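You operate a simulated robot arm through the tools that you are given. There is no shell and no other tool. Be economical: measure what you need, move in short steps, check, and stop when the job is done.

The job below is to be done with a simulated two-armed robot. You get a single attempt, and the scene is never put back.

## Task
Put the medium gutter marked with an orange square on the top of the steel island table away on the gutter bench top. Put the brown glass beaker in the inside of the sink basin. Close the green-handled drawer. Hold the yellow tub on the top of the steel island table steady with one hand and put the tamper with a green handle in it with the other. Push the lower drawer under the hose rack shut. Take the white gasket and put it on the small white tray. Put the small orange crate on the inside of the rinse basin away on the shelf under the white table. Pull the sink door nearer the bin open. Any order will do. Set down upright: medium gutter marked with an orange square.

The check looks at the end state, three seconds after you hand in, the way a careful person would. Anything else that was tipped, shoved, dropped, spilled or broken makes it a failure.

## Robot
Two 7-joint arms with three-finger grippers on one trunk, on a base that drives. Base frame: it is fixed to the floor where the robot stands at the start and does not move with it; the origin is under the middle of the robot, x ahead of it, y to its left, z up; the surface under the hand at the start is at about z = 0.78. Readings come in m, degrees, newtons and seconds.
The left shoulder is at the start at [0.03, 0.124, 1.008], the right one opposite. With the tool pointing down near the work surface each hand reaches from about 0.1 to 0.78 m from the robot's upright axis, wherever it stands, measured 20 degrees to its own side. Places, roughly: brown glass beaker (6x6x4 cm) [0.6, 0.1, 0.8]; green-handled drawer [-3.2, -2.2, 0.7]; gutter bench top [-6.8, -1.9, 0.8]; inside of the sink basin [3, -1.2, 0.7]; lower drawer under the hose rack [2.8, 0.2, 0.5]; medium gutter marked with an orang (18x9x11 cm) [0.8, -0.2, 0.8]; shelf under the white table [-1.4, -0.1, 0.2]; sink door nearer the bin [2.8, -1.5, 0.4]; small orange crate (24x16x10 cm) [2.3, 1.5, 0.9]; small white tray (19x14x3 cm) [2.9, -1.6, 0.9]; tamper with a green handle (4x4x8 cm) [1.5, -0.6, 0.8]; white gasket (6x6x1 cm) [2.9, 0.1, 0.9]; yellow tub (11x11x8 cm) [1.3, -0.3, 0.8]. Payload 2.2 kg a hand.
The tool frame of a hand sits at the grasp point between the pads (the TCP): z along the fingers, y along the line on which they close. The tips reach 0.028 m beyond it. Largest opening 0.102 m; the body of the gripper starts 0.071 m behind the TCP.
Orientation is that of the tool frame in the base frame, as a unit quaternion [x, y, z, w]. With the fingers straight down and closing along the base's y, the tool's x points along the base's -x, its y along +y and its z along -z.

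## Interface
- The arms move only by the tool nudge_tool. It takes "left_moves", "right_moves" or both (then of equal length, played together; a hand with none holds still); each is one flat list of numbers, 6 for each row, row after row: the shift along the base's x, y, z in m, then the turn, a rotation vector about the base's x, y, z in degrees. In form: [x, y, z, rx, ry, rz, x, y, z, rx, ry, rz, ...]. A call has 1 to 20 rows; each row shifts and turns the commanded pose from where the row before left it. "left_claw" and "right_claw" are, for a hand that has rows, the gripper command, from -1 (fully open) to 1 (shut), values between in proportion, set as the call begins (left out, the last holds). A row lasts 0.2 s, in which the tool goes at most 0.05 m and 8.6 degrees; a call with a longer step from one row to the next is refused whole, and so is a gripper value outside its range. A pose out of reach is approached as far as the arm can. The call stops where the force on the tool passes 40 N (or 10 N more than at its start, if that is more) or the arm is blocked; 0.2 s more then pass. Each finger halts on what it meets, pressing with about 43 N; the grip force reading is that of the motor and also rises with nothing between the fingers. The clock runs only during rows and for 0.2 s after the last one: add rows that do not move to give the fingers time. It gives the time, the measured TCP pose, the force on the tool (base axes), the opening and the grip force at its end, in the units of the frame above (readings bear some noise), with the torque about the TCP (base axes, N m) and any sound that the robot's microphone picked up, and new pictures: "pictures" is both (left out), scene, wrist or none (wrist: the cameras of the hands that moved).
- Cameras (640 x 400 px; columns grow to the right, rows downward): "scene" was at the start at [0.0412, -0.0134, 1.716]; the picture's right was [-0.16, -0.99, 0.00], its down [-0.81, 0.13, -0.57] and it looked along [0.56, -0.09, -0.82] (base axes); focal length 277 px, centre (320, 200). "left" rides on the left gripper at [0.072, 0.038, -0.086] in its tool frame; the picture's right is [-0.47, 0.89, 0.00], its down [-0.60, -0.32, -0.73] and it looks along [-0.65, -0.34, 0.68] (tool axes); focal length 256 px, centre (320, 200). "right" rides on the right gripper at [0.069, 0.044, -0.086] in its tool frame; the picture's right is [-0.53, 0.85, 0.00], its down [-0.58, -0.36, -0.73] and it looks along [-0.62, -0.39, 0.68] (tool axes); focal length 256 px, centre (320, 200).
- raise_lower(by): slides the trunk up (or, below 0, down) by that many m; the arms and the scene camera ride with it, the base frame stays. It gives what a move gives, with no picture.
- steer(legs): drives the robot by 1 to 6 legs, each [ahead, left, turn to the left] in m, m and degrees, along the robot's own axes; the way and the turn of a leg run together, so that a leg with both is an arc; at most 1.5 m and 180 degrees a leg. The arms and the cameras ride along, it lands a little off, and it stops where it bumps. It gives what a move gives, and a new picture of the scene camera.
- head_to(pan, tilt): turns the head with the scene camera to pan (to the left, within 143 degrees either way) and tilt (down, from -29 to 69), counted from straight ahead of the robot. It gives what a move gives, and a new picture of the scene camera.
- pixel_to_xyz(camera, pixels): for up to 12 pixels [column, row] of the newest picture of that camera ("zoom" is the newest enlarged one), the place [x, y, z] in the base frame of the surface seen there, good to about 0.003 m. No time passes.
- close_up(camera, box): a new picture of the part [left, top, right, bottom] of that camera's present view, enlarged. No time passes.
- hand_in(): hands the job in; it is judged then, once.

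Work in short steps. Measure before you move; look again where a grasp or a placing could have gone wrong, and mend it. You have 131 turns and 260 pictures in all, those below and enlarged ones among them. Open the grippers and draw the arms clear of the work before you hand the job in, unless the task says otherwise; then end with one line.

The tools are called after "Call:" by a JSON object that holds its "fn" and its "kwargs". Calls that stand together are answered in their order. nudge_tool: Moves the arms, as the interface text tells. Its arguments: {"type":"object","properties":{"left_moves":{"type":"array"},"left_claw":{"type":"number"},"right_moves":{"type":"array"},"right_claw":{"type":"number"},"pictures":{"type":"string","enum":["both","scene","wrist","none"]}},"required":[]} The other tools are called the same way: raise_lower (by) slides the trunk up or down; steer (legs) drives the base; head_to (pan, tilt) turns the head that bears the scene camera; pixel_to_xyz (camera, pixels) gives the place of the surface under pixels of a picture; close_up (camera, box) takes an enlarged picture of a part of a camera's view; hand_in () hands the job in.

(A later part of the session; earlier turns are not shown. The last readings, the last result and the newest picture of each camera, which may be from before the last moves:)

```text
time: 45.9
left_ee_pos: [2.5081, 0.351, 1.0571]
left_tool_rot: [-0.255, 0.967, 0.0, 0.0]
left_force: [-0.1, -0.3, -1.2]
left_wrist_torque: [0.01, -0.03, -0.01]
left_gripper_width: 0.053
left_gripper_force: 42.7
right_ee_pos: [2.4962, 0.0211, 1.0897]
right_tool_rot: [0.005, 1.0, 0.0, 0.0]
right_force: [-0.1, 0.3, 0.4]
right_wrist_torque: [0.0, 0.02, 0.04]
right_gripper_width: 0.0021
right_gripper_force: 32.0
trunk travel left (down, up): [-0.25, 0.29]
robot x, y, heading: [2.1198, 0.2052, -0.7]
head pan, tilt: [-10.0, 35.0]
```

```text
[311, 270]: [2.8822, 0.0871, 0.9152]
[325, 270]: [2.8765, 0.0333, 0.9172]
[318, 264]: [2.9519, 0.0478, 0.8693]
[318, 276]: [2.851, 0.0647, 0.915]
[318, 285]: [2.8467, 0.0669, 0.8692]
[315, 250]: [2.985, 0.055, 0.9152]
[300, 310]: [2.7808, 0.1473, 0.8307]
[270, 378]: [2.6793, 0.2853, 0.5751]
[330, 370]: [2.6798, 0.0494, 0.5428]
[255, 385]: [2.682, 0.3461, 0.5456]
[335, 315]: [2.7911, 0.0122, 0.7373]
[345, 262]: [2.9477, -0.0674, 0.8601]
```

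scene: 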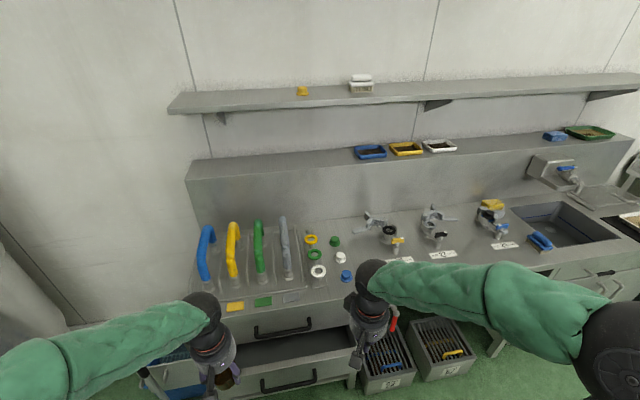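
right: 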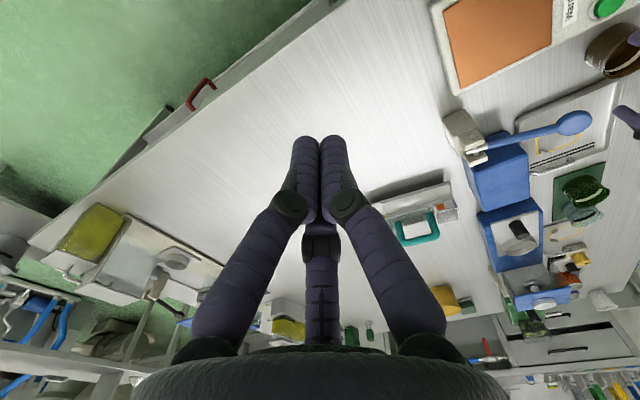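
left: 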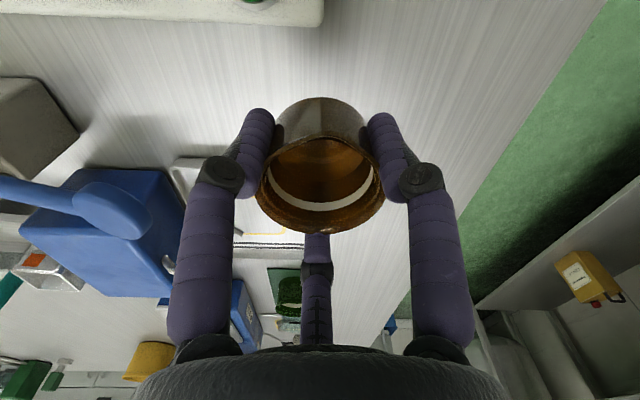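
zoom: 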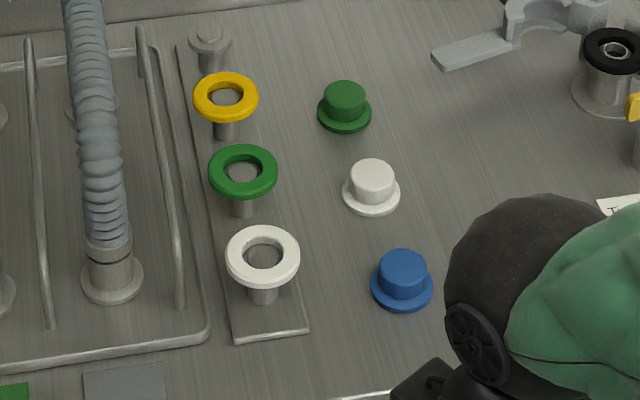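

The white gasket is a ring on a peg at about (2.880, 0.060, 0.915); the drawer face is at x≈2.68 with its handle at 2.63. First the drawer: I lower the trunk and turn the closed right hand to point forward.

Call:
{"fn": "raise_lower", "kwargs": {"by": -0.24}}

Call:
{"fn": "nudge_tool", "kwargs": {"right_moves": [0.003, 0.012, -0.02, 0, -8.2, 0, 0.003, 0.012, -0.028, 0, -8.2, 0, 0.003, 0.012, -0.028, 0, -8.2, 0, 0.003, 0.012, -0.028, 0, -8.2, 0, 0.003, 0.012, -0.028, 0, -8.2, 0, 0.003, 0.012, -0.028, 0, -8.2, 0, 0.003, 0.012, -0.028, 0, -8.2, 0, 0.003, 0.012, -0.028, 0, -8.2, 0, 0.003, 0.012, -0.028, 0, -8.2, 0, 0.003, 0.012, -0.028, 0, -8.2, 0, 0.003, 0.01, -0.028, 0, -8.0, 0], "right_claw": 1, "pictures": "both"}}

```text
time: 48.4
left_ee_pos: [2.5081, 0.3524, 0.8184]
left_tool_rot: [-0.255, 0.967, -0.001, -0.002]
left_force: [0.6, -0.6, -1.6]
left_wrist_torque: [0.01, 0.02, 0.01]
left_gripper_width: 0.0527
left_gripper_force: 43.0
right_ee_pos: [2.4964, 0.0217, 0.851]
right_tool_rot: [0.005, 1.0, -0.001, 0.0]
right_force: [0.1, 0.2, 0.4]
right_wrist_torque: [0.0, -0.01, 0.01]
right_gripper_width: 0.0019
right_gripper_force: 31.6
trunk travel left (down, up): [-0.01, 0.53]
robot x, y, heading: [2.1231, 0.2049, -0.7]
head pan, tilt: [-10.0, 35.0]
```

```text
time: 51.0
left_ee_pos: [2.5073, 0.3505, 0.8186]
left_tool_rot: [-0.253, 0.967, 0.0, -0.001]
left_force: [0.0, 0.3, -0.1]
left_wrist_torque: [-0.01, -0.04, -0.01]
left_gripper_width: 0.053
left_gripper_force: 42.9
right_ee_pos: [2.5703, 0.1605, 0.6387]
right_tool_rot: [0.031, 0.701, -0.006, 0.713]
right_force: [-0.9, 1.0, -1.1]
right_wrist_torque: [-0.02, -0.04, -0.02]
right_gripper_width: 0.002
right_gripper_force: 31.7
right hand out of reach, approached as far as the arm can: row 9, 10, 11
trunk travel left (down, up): [-0.01, 0.53]
robot x, y, heading: [2.1214, 0.206, -0.7]
head pan, tilt: [-10.0, 35.0]
stopped in row 11 (right hand): the arm was blocked; the commanded pose is now the measured one
```

scene: 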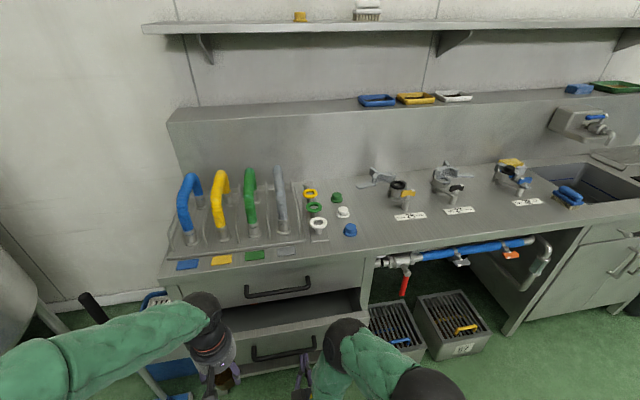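
right: 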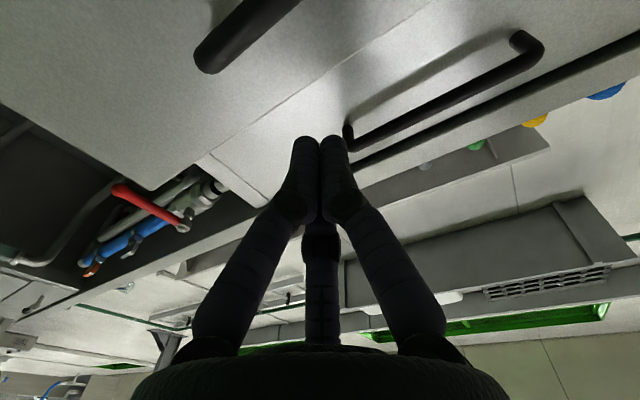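

The hand points forward at z=0.64, at its reach limit. I measure the lower drawer's face before choosing the contact point.

Call:
{"fn": "pixel_to_xyz", "kwargs": {"camera": "scene", "pixels": [[300, 335], [330, 325], [250, 345], [300, 350], [285, 365], [330, 345], [320, 300], [280, 290], [250, 365], [300, 362]]}}

Call:
{"fn": "pixel_to_xyz", "kwargs": {"camera": "right", "pixels": [[250, 20], [230, 50], [160, 120], [300, 20], [60, 40], [320, 70], [250, 145], [450, 95]]}}

```text
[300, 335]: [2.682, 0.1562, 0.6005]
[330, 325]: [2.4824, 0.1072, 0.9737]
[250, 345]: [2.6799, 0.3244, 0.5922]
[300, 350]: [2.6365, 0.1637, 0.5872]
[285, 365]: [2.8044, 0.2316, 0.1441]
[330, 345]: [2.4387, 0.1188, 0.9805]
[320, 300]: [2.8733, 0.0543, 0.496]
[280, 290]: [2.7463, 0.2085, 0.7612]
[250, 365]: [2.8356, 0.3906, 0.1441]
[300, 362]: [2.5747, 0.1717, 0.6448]
```

```text
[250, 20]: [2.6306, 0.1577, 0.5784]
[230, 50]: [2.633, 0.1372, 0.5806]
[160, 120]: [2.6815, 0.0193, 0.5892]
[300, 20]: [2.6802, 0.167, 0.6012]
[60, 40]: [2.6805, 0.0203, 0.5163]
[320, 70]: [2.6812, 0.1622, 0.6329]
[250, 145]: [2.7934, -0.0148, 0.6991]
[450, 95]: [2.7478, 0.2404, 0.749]
```

The lower drawer's face spans up to z≈0.64 and its handle is at z≈0.585. I aim the fingertips at z≈0.615, just above the handle, and push forward in small rows.

Call:
{"fn": "nudge_tool", "kwargs": {"right_moves": [0.01, 0, -0.012, 0, 6, 0, 0.02, 0, -0.01, 0, 6, 0, 0.03, 0, 0, 0, 0, 0, 0.03, 0, 0, 0, 0, 0], "pictures": "both"}}

```text
time: 52.0
left_ee_pos: [2.5074, 0.3511, 0.8179]
left_tool_rot: [-0.255, 0.967, 0.001, -0.001]
left_force: [0.9, 0.2, -0.7]
left_wrist_torque: [0.01, -0.02, -0.01]
left_gripper_width: 0.0529
left_gripper_force: 43.0
right_ee_pos: [2.659, 0.1602, 0.617]
right_tool_rot: [0.029, 0.772, -0.008, 0.635]
right_force: [0.1, 0.0, 0.0]
right_wrist_torque: [-0.01, 0.03, 0.01]
right_gripper_width: 0.0024
right_gripper_force: 31.3
trunk travel left (down, up): [-0.01, 0.53]
robot x, y, heading: [2.124, 0.2046, -0.5]
head pan, tilt: [-10.0, 35.0]
```

scene: 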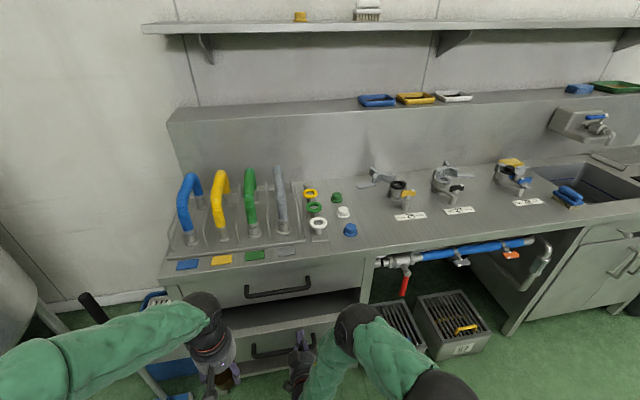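
right: 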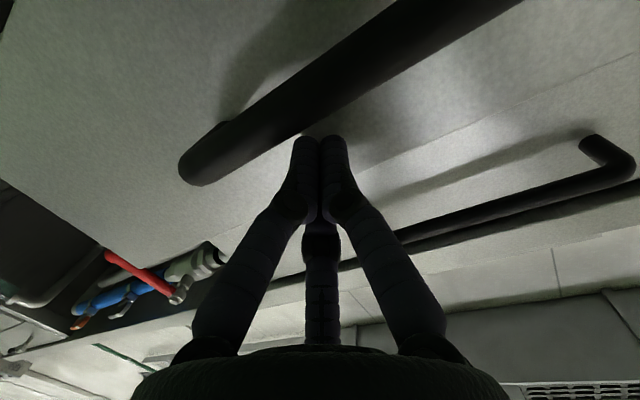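

The fingertips are at the face, just above the handle. I push forward about 0.11 m.

Call:
{"fn": "nudge_tool", "kwargs": {"right_moves": [0.025, 0, 0, 0, 0, 0, 0.025, 0, 0, 0, 0, 0, 0.025, 0, 0, 0, 0, 0, 0.015, 0, 0, 0, 0, 0, 0.015, 0, 0, 0, 0, 0, 0.015, 0, 0, 0, 0, 0], "pictures": "scene"}}

Call:
{"fn": "close_up", "kwargs": {"camera": "scene", "box": [150, 240, 390, 400]}}

```text
time: 53.3
left_ee_pos: [2.5074, 0.3514, 0.8175]
left_tool_rot: [-0.253, 0.967, 0.0, -0.001]
left_force: [0.2, -0.1, -0.6]
left_wrist_torque: [-0.04, 0.01, -0.02]
left_gripper_width: 0.0529
left_gripper_force: 43.2
right_ee_pos: [2.7642, 0.1612, 0.6135]
right_tool_rot: [0.029, 0.773, -0.009, 0.634]
right_force: [-5.3, -0.3, 0.8]
right_wrist_torque: [-0.05, -0.12, -0.06]
right_gripper_width: 0.002
right_gripper_force: 31.0
trunk travel left (down, up): [-0.01, 0.53]
robot x, y, heading: [2.1181, 0.2037, -0.6]
head pan, tilt: [-10.0, 35.0]
stopped in row 6 (right hand): the force on the tool passed its limit at 56 N (the readings are from after the stop); the commanded pose is now the measured one
```

scene: 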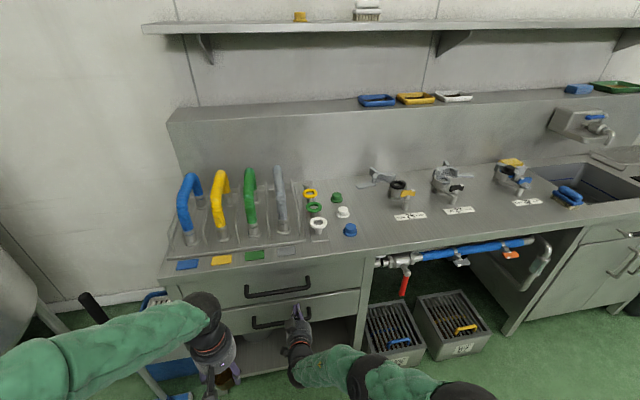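

```text
2.50 times, centred on (270, 320) of scene
```

zoom: 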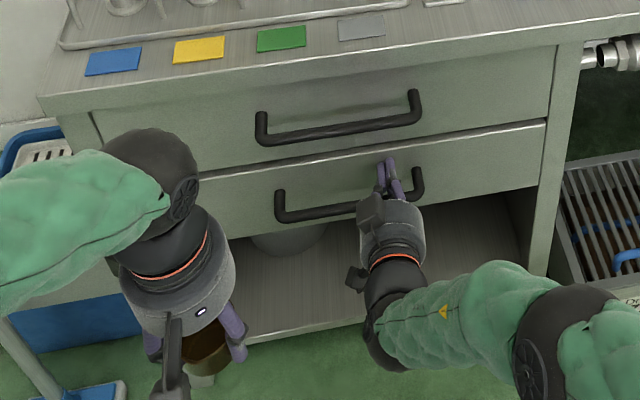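

The drawer is flush: tip x≈2.79, with the force rising at the stop. I draw the hand back, rotate it down again, and raise the trunk.

Call:
{"fn": "nudge_tool", "kwargs": {"right_moves": [-0.045, 0, 0, 0, 0, 0, -0.045, 0, 0, 0, 0, 0, -0.045, 0, 0, 0, 0, 0, -0.03, 0, 0.0, 0, 0, 0, -0.015, -0.013, 0.025, 0, 8, 0, -0.015, -0.013, 0.025, 0, 8, 0, -0.015, -0.013, 0.025, 0, 8, 0, -0.015, -0.013, 0.025, 0, 8, 0, -0.015, -0.013, 0.025, 0, 8, 0, -0.015, -0.013, 0.025, 0, 8, 0, -0.01, -0.013, 0.025, 0, 8, 0, 0, -0.013, 0.025, 0, 8, 0, 0, -0.013, 0.025, 0, 8, 0, 0, -0.013, 0.02, 0, 7, 0], "pictures": "none"}}

Call:
{"fn": "raise_lower", "kwargs": {"by": 0.24}}

Call:
{"fn": "steer", "kwargs": {"legs": [[0.13, -0.02, 0]]}}

```text
time: 56.3
left_ee_pos: [2.5071, 0.3514, 0.8182]
left_tool_rot: [-0.254, 0.967, 0.0, -0.001]
left_force: [1.4, 1.6, -1.7]
left_wrist_torque: [0.01, -0.01, -0.02]
left_gripper_width: 0.0528
left_gripper_force: 42.9
right_ee_pos: [2.4997, 0.0298, 0.8592]
right_tool_rot: [0.017, 1.0, -0.026, -0.004]
right_force: [0.6, 0.0, -0.2]
right_wrist_torque: [-0.01, 0.02, 0.0]
right_gripper_width: 0.0022
right_gripper_force: 31.1
trunk travel left (down, up): [-0.01, 0.53]
robot x, y, heading: [2.1203, 0.2087, -0.8]
head pan, tilt: [-10.0, 35.0]
```

```text
time: 58.8
left_ee_pos: [2.5078, 0.3508, 1.0577]
left_tool_rot: [-0.254, 0.967, 0.0, 0.0]
left_force: [-0.3, 0.1, -0.9]
left_wrist_torque: [0.01, 0.04, 0.03]
left_gripper_width: 0.0528
left_gripper_force: 42.9
right_ee_pos: [2.5006, 0.0301, 1.0984]
right_tool_rot: [0.017, 1.0, -0.027, -0.002]
right_force: [-0.4, -0.1, 0.0]
right_wrist_torque: [-0.01, 0.0, 0.02]
right_gripper_width: 0.002
right_gripper_force: 30.6
trunk travel left (down, up): [-0.25, 0.29]
robot x, y, heading: [2.1163, 0.2065, -0.7]
head pan, tilt: [-10.0, 35.0]
```

```text
time: 60.1
left_ee_pos: [2.637, 0.33, 1.0569]
left_tool_rot: [-0.255, 0.967, 0.001, -0.001]
left_force: [0.0, -0.3, -1.0]
left_wrist_torque: [-0.01, 0.07, -0.03]
left_gripper_width: 0.0529
left_gripper_force: 42.6
right_ee_pos: [2.6304, 0.0093, 1.0981]
right_tool_rot: [0.018, 0.999, -0.026, -0.003]
right_force: [1.0, -0.5, -0.7]
right_wrist_torque: [0.0, 0.1, 0.0]
right_gripper_width: 0.0023
right_gripper_force: 31.2
trunk travel left (down, up): [-0.25, 0.29]
robot x, y, heading: [2.2509, 0.1843, -0.5]
head pan, tilt: [-10.0, 35.0]
```

scene: 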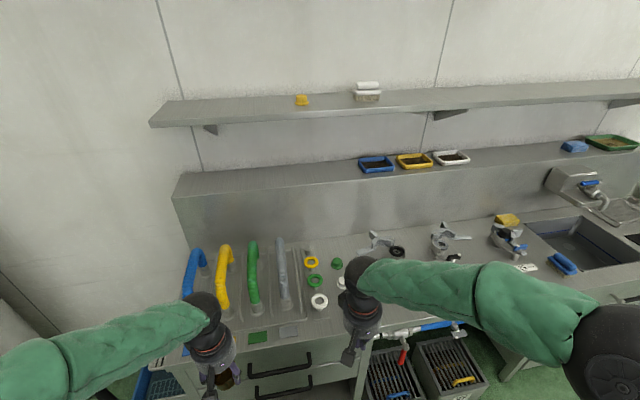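

I bring the right hand over the gasket, turned −30° so no finger points at the green ring, and open it to 0.08.

Call:
{"fn": "nudge_tool", "kwargs": {"right_moves": [0.042, 0.008, 0, 3, 0, -4.6, 0.042, 0.009, 0, 0, 0, -4.7, 0.042, 0.008, 0, 0, 0, -4.7, 0.042, 0.009, 0, 0, 0, -4.7, 0.041, 0.008, 0, 0, 0, -4.6, 0.041, 0.009, 0, 0, 0, -4.7, 0, 0, -0.04, 0, 0, 0, 0, 0, -0.04, 0, 0, 0, 0, 0, 0, 0, 0, 0], "right_claw": -0.57, "pictures": "wrist"}}

```text
time: 62.1
left_ee_pos: [2.6365, 0.3298, 1.0579]
left_tool_rot: [-0.255, 0.967, -0.001, -0.001]
left_force: [-0.9, 0.8, -0.5]
left_wrist_torque: [-0.02, 0.0, 0.02]
left_gripper_width: 0.0527
left_gripper_force: 43.0
right_ee_pos: [2.8779, 0.0586, 1.0191]
right_tool_rot: [0.258, 0.966, 0.001, -0.003]
right_force: [0.3, -0.3, 0.2]
right_wrist_torque: [0.0, 0.02, 0.01]
right_gripper_width: 0.0801
right_gripper_force: 0.0
trunk travel left (down, up): [-0.25, 0.29]
robot x, y, heading: [2.2512, 0.1836, -0.6]
head pan, tilt: [-10.0, 35.0]
```

right: 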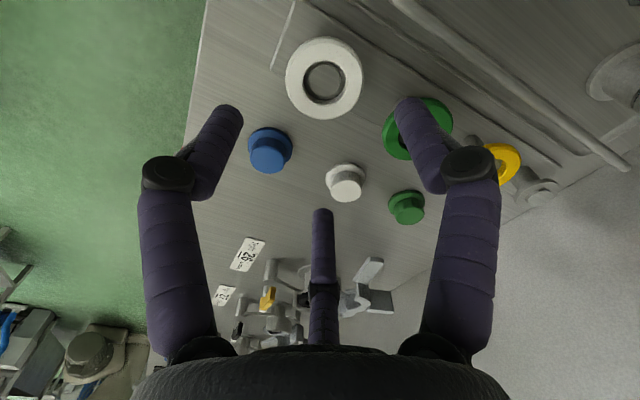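

I query the gasket ring and the knobs nearby for exact clearances.

Call:
{"fn": "pixel_to_xyz", "kwargs": {"camera": "right", "pixels": [[288, 78], [360, 80], [325, 118], [325, 40], [345, 178], [270, 140], [400, 150], [395, 125], [325, 85], [331, 175]]}}

```text
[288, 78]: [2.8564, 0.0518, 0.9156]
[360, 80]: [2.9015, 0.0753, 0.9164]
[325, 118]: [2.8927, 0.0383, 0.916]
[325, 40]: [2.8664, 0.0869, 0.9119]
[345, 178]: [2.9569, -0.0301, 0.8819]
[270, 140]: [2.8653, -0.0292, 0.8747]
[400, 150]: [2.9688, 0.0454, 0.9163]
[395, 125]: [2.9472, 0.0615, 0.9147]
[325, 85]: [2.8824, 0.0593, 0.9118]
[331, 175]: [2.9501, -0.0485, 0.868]
```

Gasket centre (2.879, 0.063), z 0.916, and the clearances are fine. I descend and grip it.

Call:
{"fn": "nudge_tool", "kwargs": {"right_moves": [0.001, 0.004, -0.04, 0, 0, 0, 0, 0, -0.04, 0, 0, 0, 0, 0, -0.02, 0, 0, 0], "pictures": "none"}}

Call:
{"fn": "nudge_tool", "kwargs": {"right_moves": [0, 0, 0, 0, 0, 0, 0, 0, 0, 0, 0, 0, 0, 0, 0, 0, 0, 0], "right_claw": 1, "pictures": "none"}}

Call:
{"fn": "nudge_tool", "kwargs": {"right_moves": [0, 0, 0.02, 0, 0, 0, 0, 0, 0.03, 0, 0, 0, 0, 0, 0.04, 0, 0, 0, 0, 0, 0.04, 0, 0, 0], "pictures": "wrist"}}

```text
time: 62.9
left_ee_pos: [2.637, 0.3314, 1.0592]
left_tool_rot: [-0.255, 0.967, 0.001, -0.001]
left_force: [1.2, -0.6, -1.9]
left_wrist_torque: [0.01, 0.01, -0.01]
left_gripper_width: 0.0522
left_gripper_force: 43.3
right_ee_pos: [2.8803, 0.0633, 0.9188]
right_tool_rot: [0.259, 0.966, 0.002, -0.003]
right_force: [0.7, 0.4, -0.3]
right_wrist_torque: [-0.02, 0.01, 0.02]
right_gripper_width: 0.0802
right_gripper_force: 0.1
trunk travel left (down, up): [-0.25, 0.29]
robot x, y, heading: [2.2516, 0.1826, -0.5]
head pan, tilt: [-10.0, 35.0]
```

```text
time: 63.7
left_ee_pos: [2.6356, 0.3292, 1.058]
left_tool_rot: [-0.255, 0.967, 0.0, -0.001]
left_force: [-0.3, -0.9, -1.2]
left_wrist_torque: [0.01, 0.0, 0.0]
left_gripper_width: 0.0528
left_gripper_force: 42.8
right_ee_pos: [2.8802, 0.0631, 0.9191]
right_tool_rot: [0.258, 0.966, 0.001, -0.003]
right_force: [-2.1, -1.5, 2.6]
right_wrist_torque: [-0.04, -0.03, -0.03]
right_gripper_width: 0.0565
right_gripper_force: 42.7
trunk travel left (down, up): [-0.25, 0.29]
robot x, y, heading: [2.2486, 0.1825, -0.7]
head pan, tilt: [-10.0, 35.0]
```

```text
time: 64.7
left_ee_pos: [2.6356, 0.3304, 1.0589]
left_tool_rot: [-0.255, 0.967, 0.0, -0.001]
left_force: [0.0, 0.6, -1.8]
left_wrist_torque: [-0.04, -0.01, -0.03]
left_gripper_width: 0.0527
left_gripper_force: 42.6
right_ee_pos: [2.88, 0.0641, 1.0498]
right_tool_rot: [0.258, 0.966, 0.001, -0.003]
right_force: [0.0, -0.4, -0.2]
right_wrist_torque: [-0.04, -0.05, 0.01]
right_gripper_width: 0.0556
right_gripper_force: 43.5
trunk travel left (down, up): [-0.25, 0.29]
robot x, y, heading: [2.25, 0.1842, -0.3]
head pan, tilt: [-10.0, 35.0]
```

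right: 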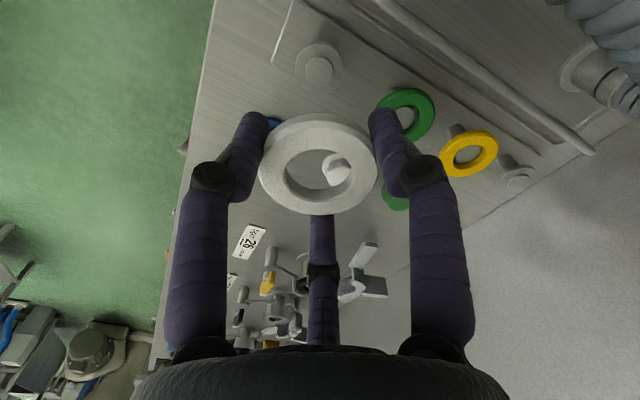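

The gasket is held. I pull the right arm back and drive right to the sink and tray.

Call:
{"fn": "nudge_tool", "kwargs": {"right_moves": [-0.045, -0.01, 0.01, 0, 0, 0, -0.045, -0.01, 0, 0, 0, 0, -0.045, -0.01, 0, 0, 0, 0, -0.045, -0.01, 0, 0, 0, 0, -0.045, -0.01, 0, 0, 0, 0], "pictures": "none"}}

Call:
{"fn": "steer", "kwargs": {"legs": [[-0.05, 0, 0], [0, -1.5, 0.7], [0.06, 0, 0]]}}

```text
time: 65.9
left_ee_pos: [2.6347, 0.3295, 1.0575]
left_tool_rot: [-0.254, 0.967, 0.0, 0.0]
left_force: [0.7, 0.5, -0.8]
left_wrist_torque: [0.04, -0.04, 0.0]
left_gripper_width: 0.0527
left_gripper_force: 42.9
right_ee_pos: [2.6526, 0.0136, 1.061]
right_tool_rot: [0.258, 0.966, 0.002, -0.003]
right_force: [-0.6, -0.1, -0.2]
right_wrist_torque: [0.03, -0.01, 0.01]
right_gripper_width: 0.0557
right_gripper_force: 42.9
trunk travel left (down, up): [-0.25, 0.29]
robot x, y, heading: [2.2504, 0.1877, -0.5]
head pan, tilt: [-10.0, 35.0]
```

```text
time: 74.5
left_ee_pos: [2.639, -1.1807, 1.0569]
left_tool_rot: [-0.259, 0.966, 0.0, -0.002]
left_force: [2.0, -0.7, -1.6]
left_wrist_torque: [-0.04, 0.06, 0.0]
left_gripper_width: 0.0526
left_gripper_force: 43.1
right_ee_pos: [2.662, -1.4962, 1.057]
right_tool_rot: [0.253, 0.967, 0.0, -0.005]
right_force: [0.0, 0.1, 0.5]
right_wrist_torque: [-0.02, 0.01, 0.0]
right_gripper_width: 0.0554
right_gripper_force: 42.6
trunk travel left (down, up): [-0.25, 0.29]
robot x, y, heading: [2.2562, -1.3313, 0.2]
head pan, tilt: [-10.0, 35.0]
```

scene: 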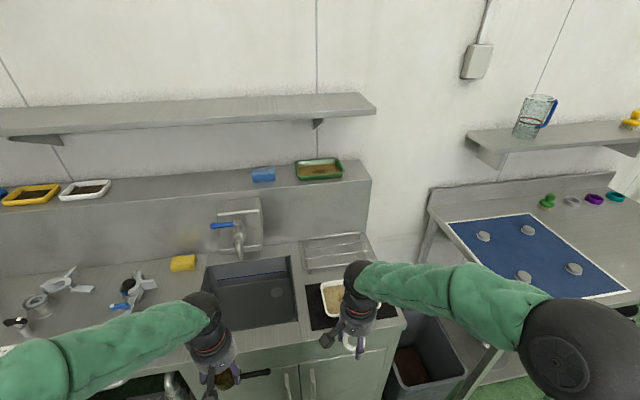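

The sink is at (250,290) and a small white tray is partly behind the right hand at (335,298). I zoom in and measure.

Call:
{"fn": "close_up", "kwargs": {"camera": "scene", "box": [190, 190, 430, 350]}}

Call:
{"fn": "pixel_to_xyz", "kwargs": {"camera": "scene", "pixels": [[210, 270], [287, 260], [297, 318], [250, 285], [265, 310], [322, 283], [340, 281], [326, 312], [330, 296], [240, 245], [310, 300], [225, 330]]}}

```text
2.50 times, centred on (310, 270) of scene
```

zoom: 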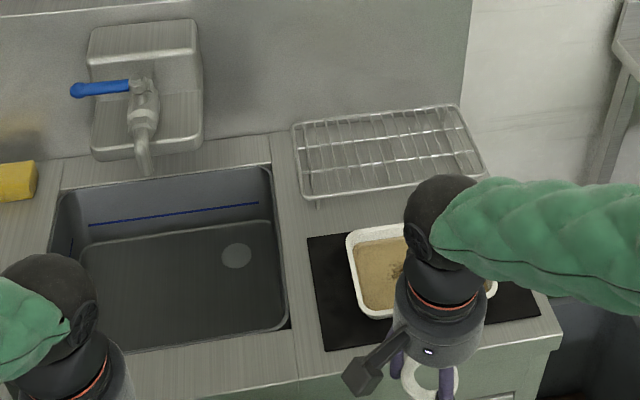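

```text
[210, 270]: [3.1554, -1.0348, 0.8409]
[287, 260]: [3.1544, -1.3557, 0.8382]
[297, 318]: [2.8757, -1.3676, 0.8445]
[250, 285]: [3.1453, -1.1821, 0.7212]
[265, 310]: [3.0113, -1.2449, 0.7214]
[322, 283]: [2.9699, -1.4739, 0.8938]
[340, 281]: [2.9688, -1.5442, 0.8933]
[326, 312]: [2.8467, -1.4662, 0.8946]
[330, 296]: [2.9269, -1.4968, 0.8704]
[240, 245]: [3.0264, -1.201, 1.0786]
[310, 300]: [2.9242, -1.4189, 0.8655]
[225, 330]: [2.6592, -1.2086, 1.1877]
```

Basin floor z 0.721 (x 2.88–3.16, y −1.37–−1.03), tray rim 0.894, tray floor 0.870. I check the faucet spout's location before entering the sink.

Call:
{"fn": "pixel_to_xyz", "kwargs": {"camera": "zoom", "pixels": [[145, 165], [142, 150], [140, 120], [95, 90], [195, 130], [235, 255], [220, 300], [255, 320], [300, 180], [475, 170]]}}

Call:
{"fn": "nudge_tool", "kwargs": {"right_moves": [0.045, -0.015, 0, 0, 0, 0, 0.045, -0.015, 0, 0, 0, 0, 0.045, -0.015, 0, 0, 0, 0, 0.045, -0.015, 0, 0, 0, 0, 0.045, 0, 0, 0, 0, 0, 0.025, 0, -0.03, 0, 0, 0], "pictures": "wrist"}}

```text
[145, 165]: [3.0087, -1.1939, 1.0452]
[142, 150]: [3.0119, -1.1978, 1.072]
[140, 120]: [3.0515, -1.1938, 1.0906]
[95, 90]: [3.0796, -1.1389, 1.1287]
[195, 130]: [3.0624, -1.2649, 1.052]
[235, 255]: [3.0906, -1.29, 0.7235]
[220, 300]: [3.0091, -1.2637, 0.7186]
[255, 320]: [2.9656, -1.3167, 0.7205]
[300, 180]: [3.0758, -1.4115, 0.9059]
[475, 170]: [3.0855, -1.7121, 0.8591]
```

```text
time: 75.9
left_ee_pos: [2.6386, -1.181, 1.0573]
left_tool_rot: [-0.259, 0.966, 0.001, -0.001]
left_force: [0.7, -0.6, -0.6]
left_wrist_torque: [0.03, 0.03, -0.01]
left_gripper_width: 0.0525
left_gripper_force: 42.7
right_ee_pos: [2.9111, -1.5572, 1.0292]
right_tool_rot: [0.253, 0.967, 0.001, -0.005]
right_force: [0.1, 0.3, -0.4]
right_wrist_torque: [0.04, 0.03, 0.01]
right_gripper_width: 0.0556
right_gripper_force: 42.8
trunk travel left (down, up): [-0.25, 0.29]
robot x, y, heading: [2.2569, -1.3279, -0.1]
head pan, tilt: [-10.0, 35.0]
```

right: 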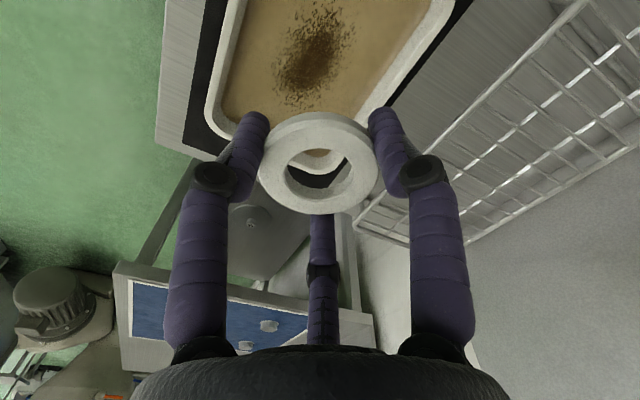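

The tray is below. I measure its edges in the wrist view to centre the gasket drop.

Call:
{"fn": "pixel_to_xyz", "kwargs": {"camera": "right", "pixels": [[212, 110], [235, 20], [445, 15], [388, 105], [318, 168], [310, 50], [225, 135], [230, 90]]}}

```text
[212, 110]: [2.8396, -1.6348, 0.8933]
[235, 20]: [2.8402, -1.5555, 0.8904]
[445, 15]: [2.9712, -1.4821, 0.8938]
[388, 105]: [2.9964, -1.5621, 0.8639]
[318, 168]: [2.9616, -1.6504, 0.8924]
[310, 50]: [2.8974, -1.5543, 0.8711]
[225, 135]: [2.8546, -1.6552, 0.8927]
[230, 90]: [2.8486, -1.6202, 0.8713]
```

Tray centre is about (2.906, −1.562), so the TCP is well placed. I lower to z≈0.904, open slightly, and lift straight up.

Call:
{"fn": "nudge_tool", "kwargs": {"right_moves": [0, -0.002, -0.045, 0, 0, 0, 0, -0.002, -0.045, 0, 0, 0, 0, 0, -0.02, 0, 0, 0, 0, 0, -0.014, 0, 0, 0], "pictures": "none"}}

Call:
{"fn": "nudge_tool", "kwargs": {"right_moves": [0, 0, 0, 0, 0, 0, 0, 0, 0, 0, 0, 0, 0, 0, 0.02, 0, 0, 0, 0, 0, 0.045, 0, 0, 0, 0, 0, 0.045, 0, 0, 0, 0, 0, 0.045, 0, 0, 0], "right_claw": -0.33, "pictures": "wrist"}}

```text
time: 76.9
left_ee_pos: [2.6382, -1.1811, 1.0578]
left_tool_rot: [-0.259, 0.966, 0.0, -0.001]
left_force: [0.2, -0.3, -0.2]
left_wrist_torque: [-0.01, 0.03, -0.01]
left_gripper_width: 0.0528
left_gripper_force: 42.9
right_ee_pos: [2.9091, -1.5617, 0.9054]
right_tool_rot: [0.254, 0.967, 0.001, -0.004]
right_force: [0.0, 0.4, -0.9]
right_wrist_torque: [0.03, -0.02, 0.04]
right_gripper_width: 0.0559
right_gripper_force: 43.0
trunk travel left (down, up): [-0.25, 0.29]
robot x, y, heading: [2.2526, -1.3312, -0.1]
head pan, tilt: [-10.0, 35.0]
```

```text
time: 78.3
left_ee_pos: [2.638, -1.1805, 1.0585]
left_tool_rot: [-0.259, 0.966, -0.001, -0.001]
left_force: [0.1, 0.1, -0.7]
left_wrist_torque: [-0.04, -0.03, 0.0]
left_gripper_width: 0.0527
left_gripper_force: 42.6
right_ee_pos: [2.9087, -1.5603, 1.0608]
right_tool_rot: [0.252, 0.968, 0.0, -0.004]
right_force: [0.1, 0.0, -0.2]
right_wrist_torque: [-0.06, -0.02, 0.03]
right_gripper_width: 0.0679
right_gripper_force: 0.1
trunk travel left (down, up): [-0.25, 0.29]
robot x, y, heading: [2.2536, -1.3296, -0.1]
head pan, tilt: [-10.0, 35.0]
```

right: 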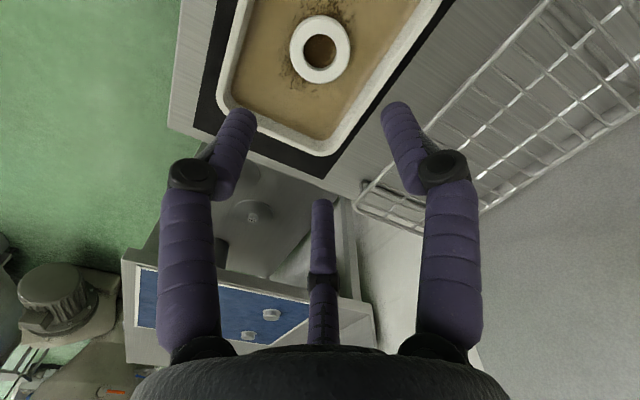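

The gasket lies flat in the tray. Now I retract the right hand while the left brings the beaker over the sink at (2.98, −1.29), turning −45° to keep its camera clear of the rim.

Call:
{"fn": "nudge_tool", "kwargs": {"left_moves": [0.042, -0.024, 0, 0, 0, -5.6, 0.042, -0.024, 0, 0, 0, -5.6, 0.042, -0.02, 0, 0, 0, -5.6, 0.043, -0.015, 0, 0, 0, -5.6, 0.043, -0.013, 0, 0, 0, -5.6, 0.043, -0.013, 0, 0, 0, -5.6, 0.043, 0, 0, 0, 0, -5.7, 0.043, 0, 0, 0, 0, -5.7], "right_moves": [-0.04, -0.01, 0, 0, 0, 0, -0.04, -0.01, 0, 0, 0, 0, -0.04, -0.01, 0, 0, 0, 0, -0.04, 0, 0, 0, 0, 0, -0.04, 0, 0, 0, 0, 0, -0.04, 0, 0, 0, 0, 0, -0.04, 0, 0, 0, 0, 0, 0, 0, 0, 0, 0, 0], "pictures": "both"}}

```text
time: 80.1
left_ee_pos: [2.9782, -1.2917, 1.046]
left_tool_rot: [0.134, 0.991, 0.001, -0.01]
left_force: [-1.4, -2.3, -7.6]
left_wrist_torque: [0.22, -0.08, 0.0]
left_gripper_width: 0.0528
left_gripper_force: 42.8
right_ee_pos: [2.6299, -1.5903, 1.0596]
right_tool_rot: [0.254, 0.967, 0.0, -0.005]
right_force: [-0.1, -0.6, 0.7]
right_wrist_torque: [-0.01, -0.01, 0.0]
right_gripper_width: 0.0678
right_gripper_force: 0.0
trunk travel left (down, up): [-0.25, 0.29]
robot x, y, heading: [2.2519, -1.3334, -0.1]
head pan, tilt: [-10.0, 35.0]
```

scene: 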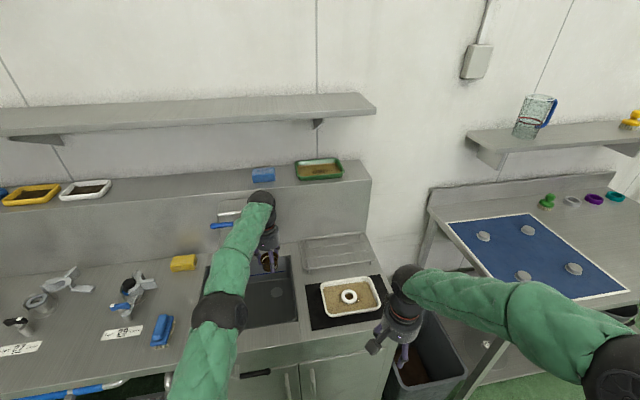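
right: 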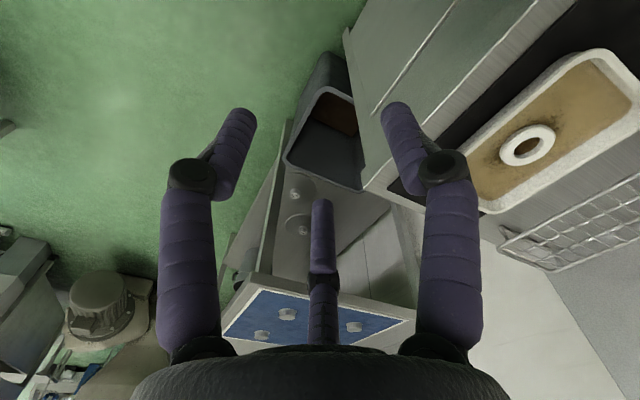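
left: 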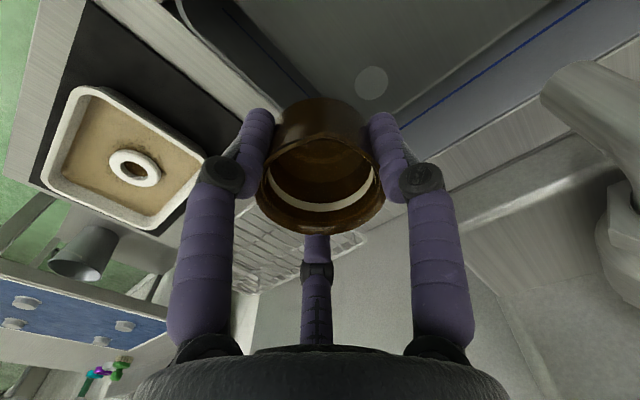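

The left hand reads −7.6 N in z and sits 12 mm low, so I check for contact before descending: one small settle and a close-up.

Call:
{"fn": "nudge_tool", "kwargs": {"left_moves": [0, 0, 0, 0, 0, 0, 0, 0, 0, 0, 0, 0], "pictures": "none"}}

Call:
{"fn": "close_up", "kwargs": {"camera": "scene", "box": [190, 170, 350, 310]}}

```text
time: 80.7
left_ee_pos: [2.9797, -1.2905, 1.0559]
left_tool_rot: [0.13, 0.992, 0.0, -0.001]
left_force: [1.0, 0.0, -0.8]
left_wrist_torque: [-0.03, -0.06, 0.03]
left_gripper_width: 0.0528
left_gripper_force: 43.3
right_ee_pos: [2.6315, -1.5899, 1.0606]
right_tool_rot: [0.254, 0.967, 0.001, -0.005]
right_force: [0.5, 0.0, 0.2]
right_wrist_torque: [0.01, -0.02, -0.04]
right_gripper_width: 0.0677
right_gripper_force: 0.0
trunk travel left (down, up): [-0.25, 0.29]
robot x, y, heading: [2.2522, -1.3325, 0.0]
head pan, tilt: [-10.0, 35.0]
```

```text
2.86 times, centred on (270, 240) of scene
```

zoom: 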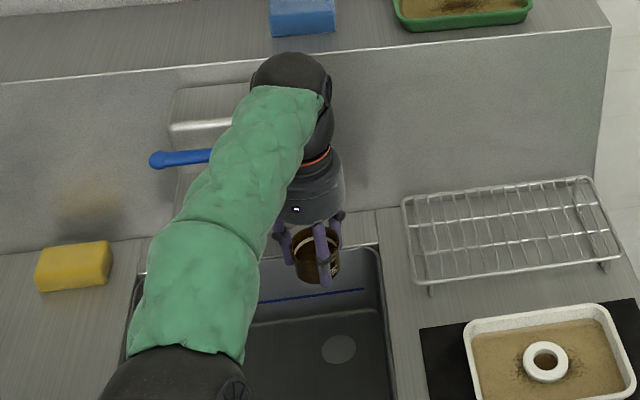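

It was only motion lag (now 0 N). I descend in stages into the basin.

Call:
{"fn": "nudge_tool", "kwargs": {"left_moves": [0, 0, -0.045, 0, 0, 0, 0, 0, -0.045, 0, 0, 0, 0, 0, -0.045, 0, 0, 0, 0, 0, -0.045, 0, 0, 0, 0, 0, -0.04, 0, 0, 0, 0, 0, -0.03, 0, 0, 0, 0, 0, -0.03, 0, 0, 0, 0, 0, -0.012, 0, 0, 0, 0, 0, -0.006, 0, 0, 0], "pictures": "both"}}

```text
time: 82.7
left_ee_pos: [2.9731, -1.2889, 0.7611]
left_tool_rot: [0.131, 0.991, 0.0, 0.0]
left_force: [0.1, 0.0, -1.1]
left_wrist_torque: [-0.07, 0.02, -0.01]
left_gripper_width: 0.0527
left_gripper_force: 43.0
left hand out of reach, approached as far as the arm can: row 7
right_ee_pos: [2.6293, -1.5906, 1.0613]
right_tool_rot: [0.253, 0.968, -0.001, -0.004]
right_force: [0.4, -0.2, 0.4]
right_wrist_torque: [0.0, 0.0, 0.0]
right_gripper_width: 0.0677
right_gripper_force: 0.0
trunk travel left (down, up): [-0.25, 0.29]
robot x, y, heading: [2.2564, -1.3338, 0.3]
head pan, tilt: [-10.0, 35.0]
```

scene: 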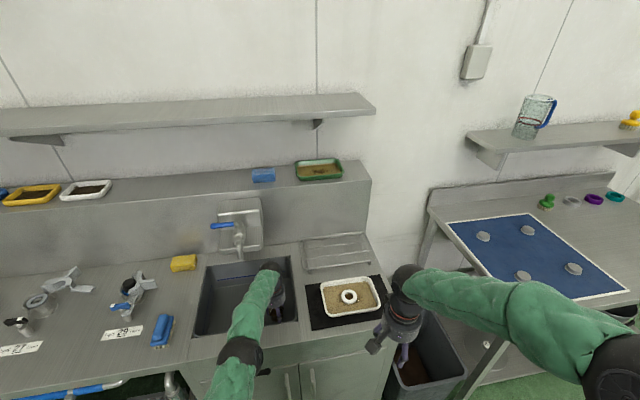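
left: 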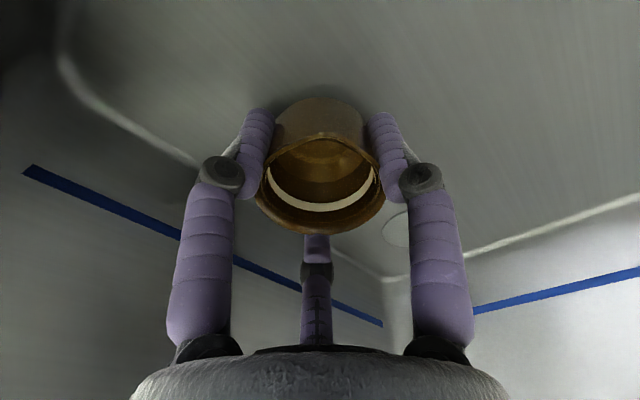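

In the basin at z=0.761. I lower the last few mm, open gently, and rise.

Call:
{"fn": "nudge_tool", "kwargs": {"left_moves": [-0.004, 0, -0.004, 0, 0, 0, 0, 0, -0.003, 0, 0, 0], "pictures": "none"}}

Call:
{"fn": "nudge_tool", "kwargs": {"left_moves": [0, 0, 0, 0, 0, 0, 0, 0, 0, 0, 0, 0, 0, 0, 0, 0, 0, 0], "left_claw": -0.4, "pictures": "wrist"}}

```text
time: 83.3
left_ee_pos: [2.9707, -1.2895, 0.7532]
left_tool_rot: [0.131, 0.991, 0.0, -0.001]
left_force: [0.7, -0.4, -0.1]
left_wrist_torque: [0.0, -0.01, -0.01]
left_gripper_width: 0.0526
left_gripper_force: 42.7
right_ee_pos: [2.631, -1.5903, 1.0603]
right_tool_rot: [0.252, 0.968, 0.001, -0.004]
right_force: [-0.3, 0.7, 0.4]
right_wrist_torque: [0.01, -0.01, -0.02]
right_gripper_width: 0.0678
right_gripper_force: 0.0
trunk travel left (down, up): [-0.25, 0.29]
robot x, y, heading: [2.2533, -1.3303, -0.1]
head pan, tilt: [-10.0, 35.0]
```

```text
time: 84.1
left_ee_pos: [2.9702, -1.2892, 0.7537]
left_tool_rot: [0.13, 0.991, 0.0, -0.001]
left_force: [0.1, 0.2, -0.1]
left_wrist_torque: [-0.01, 0.01, 0.0]
left_gripper_width: 0.0713
left_gripper_force: 0.0
right_ee_pos: [2.6289, -1.5894, 1.0602]
right_tool_rot: [0.252, 0.968, 0.002, -0.003]
right_force: [-0.5, -0.3, 0.1]
right_wrist_torque: [0.0, 0.01, -0.02]
right_gripper_width: 0.0677
right_gripper_force: 0.0
trunk travel left (down, up): [-0.25, 0.29]
robot x, y, heading: [2.2525, -1.3322, -0.2]
head pan, tilt: [-10.0, 35.0]
```

left: 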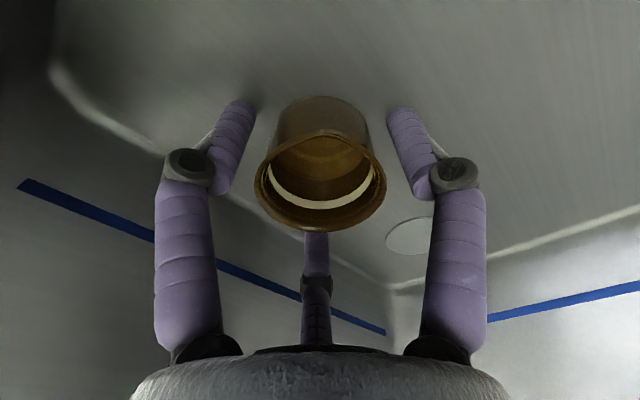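

The beaker is released and standing. I raise the left hand straight up and then draw it back, undoing the turn.

Call:
{"fn": "nudge_tool", "kwargs": {"left_moves": [0, 0, 0.04, 0, 0, 0, 0, 0, 0.045, 0, 0, 0, 0, 0, 0.045, 0, 0, 0, 0, 0, 0.045, 0, 0, 0, 0, 0, 0.045, 0, 0, 0, 0, 0, 0.045, 0, 0, 0, 0, 0, 0.045, 0, 0, 0, -0.04, 0.01, 0, 0, 0, 2.5, -0.04, 0.01, 0, 0, 0, 2.5, -0.04, 0.02, 0, 0, 0, 2.5, -0.04, 0.02, 0, 0, 0, 2.5, -0.04, 0.02, 0, 0, 0, 2.5, -0.04, 0.02, 0, 0, 0, 2.5, -0.04, 0.02, 0, 0, 0, 0, -0.04, 0.02, 0, 0, 0, 0], "pictures": "scene"}}

Call:
{"fn": "close_up", "kwargs": {"camera": "scene", "box": [180, 220, 420, 400]}}

```text
time: 87.3
left_ee_pos: [2.648, -1.1484, 1.0647]
left_tool_rot: [-0.001, 1.0, 0.0, 0.0]
left_force: [-0.2, -0.6, -0.5]
left_wrist_torque: [-0.01, -0.01, 0.02]
left_gripper_width: 0.0709
left_gripper_force: 0.1
right_ee_pos: [2.6278, -1.5891, 1.0603]
right_tool_rot: [0.253, 0.968, 0.001, -0.003]
right_force: [-0.7, -0.2, 0.8]
right_wrist_torque: [-0.02, -0.02, -0.05]
right_gripper_width: 0.0677
right_gripper_force: 0.0
trunk travel left (down, up): [-0.25, 0.29]
robot x, y, heading: [2.2542, -1.3311, 0.1]
head pan, tilt: [-10.0, 35.0]
```

scene: 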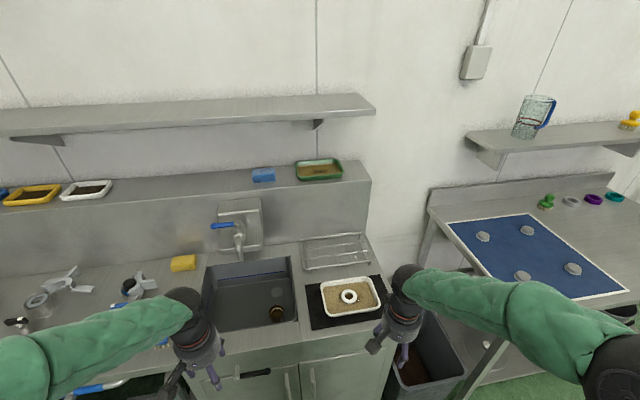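

```text
2.22 times, centred on (300, 310) of scene
```

zoom: 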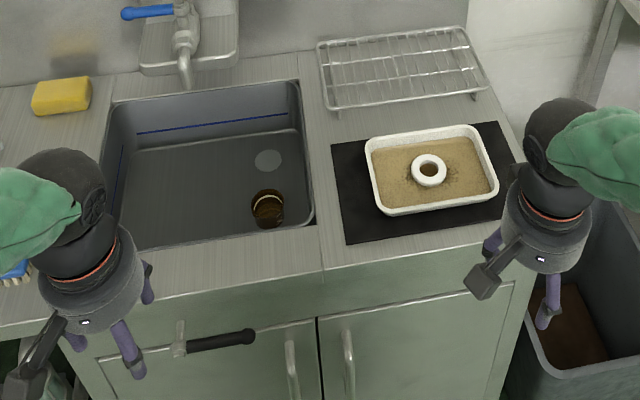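

The beaker stands in the sink and the gasket lies on the tray. Next the door: I shift left so it can swing clear, then look at its handle.

Call:
{"fn": "steer", "kwargs": {"legs": [[-0.06, 0.3, 0]]}}

Call:
{"fn": "raise_lower", "kwargs": {"by": -0.24}}

Call:
{"fn": "head_to", "kwargs": {"pan": -35, "tilt": 48}}

Call:
{"fn": "close_up", "kwargs": {"camera": "scene", "box": [160, 60, 480, 320]}}

```text
time: 89.3
left_ee_pos: [2.5898, -0.8509, 1.0652]
left_tool_rot: [0.0, 1.0, 0.0, -0.001]
left_force: [0.3, 0.3, -0.3]
left_wrist_torque: [-0.05, -0.02, 0.01]
left_gripper_width: 0.0717
left_gripper_force: 0.0
right_ee_pos: [2.5689, -1.291, 1.061]
right_tool_rot: [0.254, 0.967, 0.0, -0.004]
right_force: [-0.2, 0.4, -0.6]
right_wrist_torque: [-0.05, 0.01, 0.0]
right_gripper_width: 0.0678
right_gripper_force: 0.1
trunk travel left (down, up): [-0.25, 0.29]
robot x, y, heading: [2.1918, -1.0315, 0.2]
head pan, tilt: [-10.0, 35.0]
```

scene: 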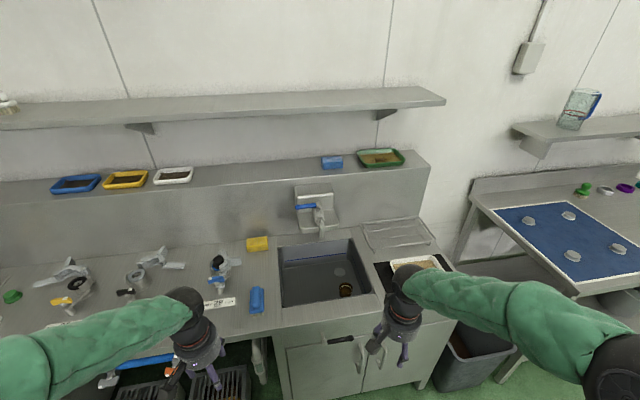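

```text
time: 91.8
left_ee_pos: [2.5916, -0.8515, 0.8245]
left_tool_rot: [0.0, 1.0, 0.0, 0.0]
left_force: [0.5, 0.1, 0.3]
left_wrist_torque: [-0.04, -0.02, -0.01]
left_gripper_width: 0.0713
left_gripper_force: 0.0
right_ee_pos: [2.5691, -1.2916, 0.82]
right_tool_rot: [0.254, 0.967, 0.001, -0.003]
right_force: [-0.1, 0.0, 0.5]
right_wrist_torque: [0.01, 0.0, 0.04]
right_gripper_width: 0.0676
right_gripper_force: 0.0
trunk travel left (down, up): [-0.01, 0.53]
robot x, y, heading: [2.1938, -1.0344, -0.2]
head pan, tilt: [-10.0, 35.0]
```

```text
time: 92.7
left_ee_pos: [2.5918, -0.8521, 0.8243]
left_tool_rot: [0.001, 1.0, -0.001, -0.001]
left_force: [-1.3, -0.3, -0.2]
left_wrist_torque: [0.0, -0.03, 0.01]
left_gripper_width: 0.0713
left_gripper_force: 0.1
right_ee_pos: [2.568, -1.2921, 0.8201]
right_tool_rot: [0.254, 0.967, 0.001, -0.005]
right_force: [-0.2, 0.4, 0.4]
right_wrist_torque: [0.0, -0.01, 0.0]
right_gripper_width: 0.0678
right_gripper_force: 0.0
trunk travel left (down, up): [-0.01, 0.53]
robot x, y, heading: [2.1939, -1.0321, -0.1]
head pan, tilt: [-35.0, 48.0]
```

scene: 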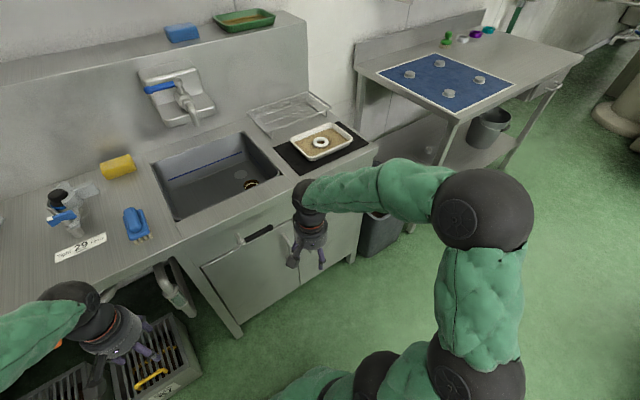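

```text
1.54 times, centred on (320, 190) of scene
```

zoom: 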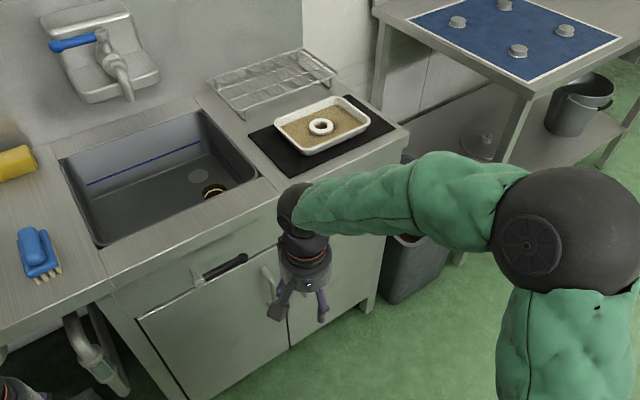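

The right hand hides the handles. I unturn it and pitch it forward (60°) at lower height, just left of the handle, then look again.

Call:
{"fn": "nudge_tool", "kwargs": {"right_moves": [-0.015, 0.015, 0, 0, 0, 7.4, -0.015, 0.015, 0, 0, 0, 7.4, 0, 0.015, 0, 0, 0, 7.4, 0, 0.015, 0, 0, 0, 7.4, 0, 0, -0.025, 0, -7.5, 0, 0, 0, -0.025, 0, -7.5, 0, 0, 0, -0.025, 0, -7.5, 0, 0, 0, -0.025, 0, -7.5, 0, 0, 0, -0.025, 0, -7.5, 0, 0, 0, -0.025, 0, -7.5, 0, 0, 0, -0.025, 0, -7.5, 0, 0, 0, -0.025, 0, -7.5, 0], "right_claw": -0.57, "pictures": "both"}}

```text
time: 95.3
left_ee_pos: [2.5913, -0.8513, 0.8233]
left_tool_rot: [0.001, 1.0, 0.0, -0.001]
left_force: [-0.2, 0.4, -0.2]
left_wrist_torque: [-0.02, -0.04, 0.0]
left_gripper_width: 0.0715
left_gripper_force: 0.1
right_ee_pos: [2.5877, -1.252, 0.8124]
right_tool_rot: [0.074, 0.835, -0.027, 0.545]
right_force: [0.0, 0.8, 0.5]
right_wrist_torque: [0.0, -0.04, -0.02]
right_gripper_width: 0.0801
right_gripper_force: 0.1
right hand out of reach, approached as far as the arm can: row 9, 10, 11, 12
trunk travel left (down, up): [-0.01, 0.53]
robot x, y, heading: [2.1925, -1.0327, -0.0]
head pan, tilt: [-35.0, 48.0]
stopped in row 12 (right hand): the arm was blocked; the commanded pose is now the measured one
```

scene: 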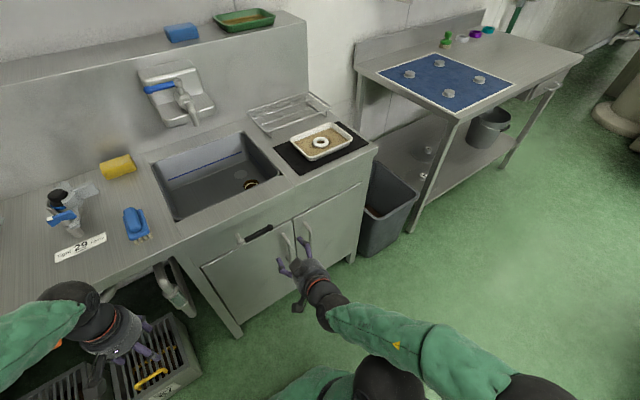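
right: 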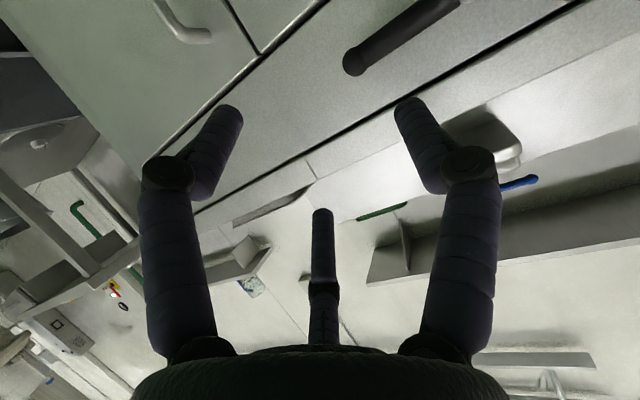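

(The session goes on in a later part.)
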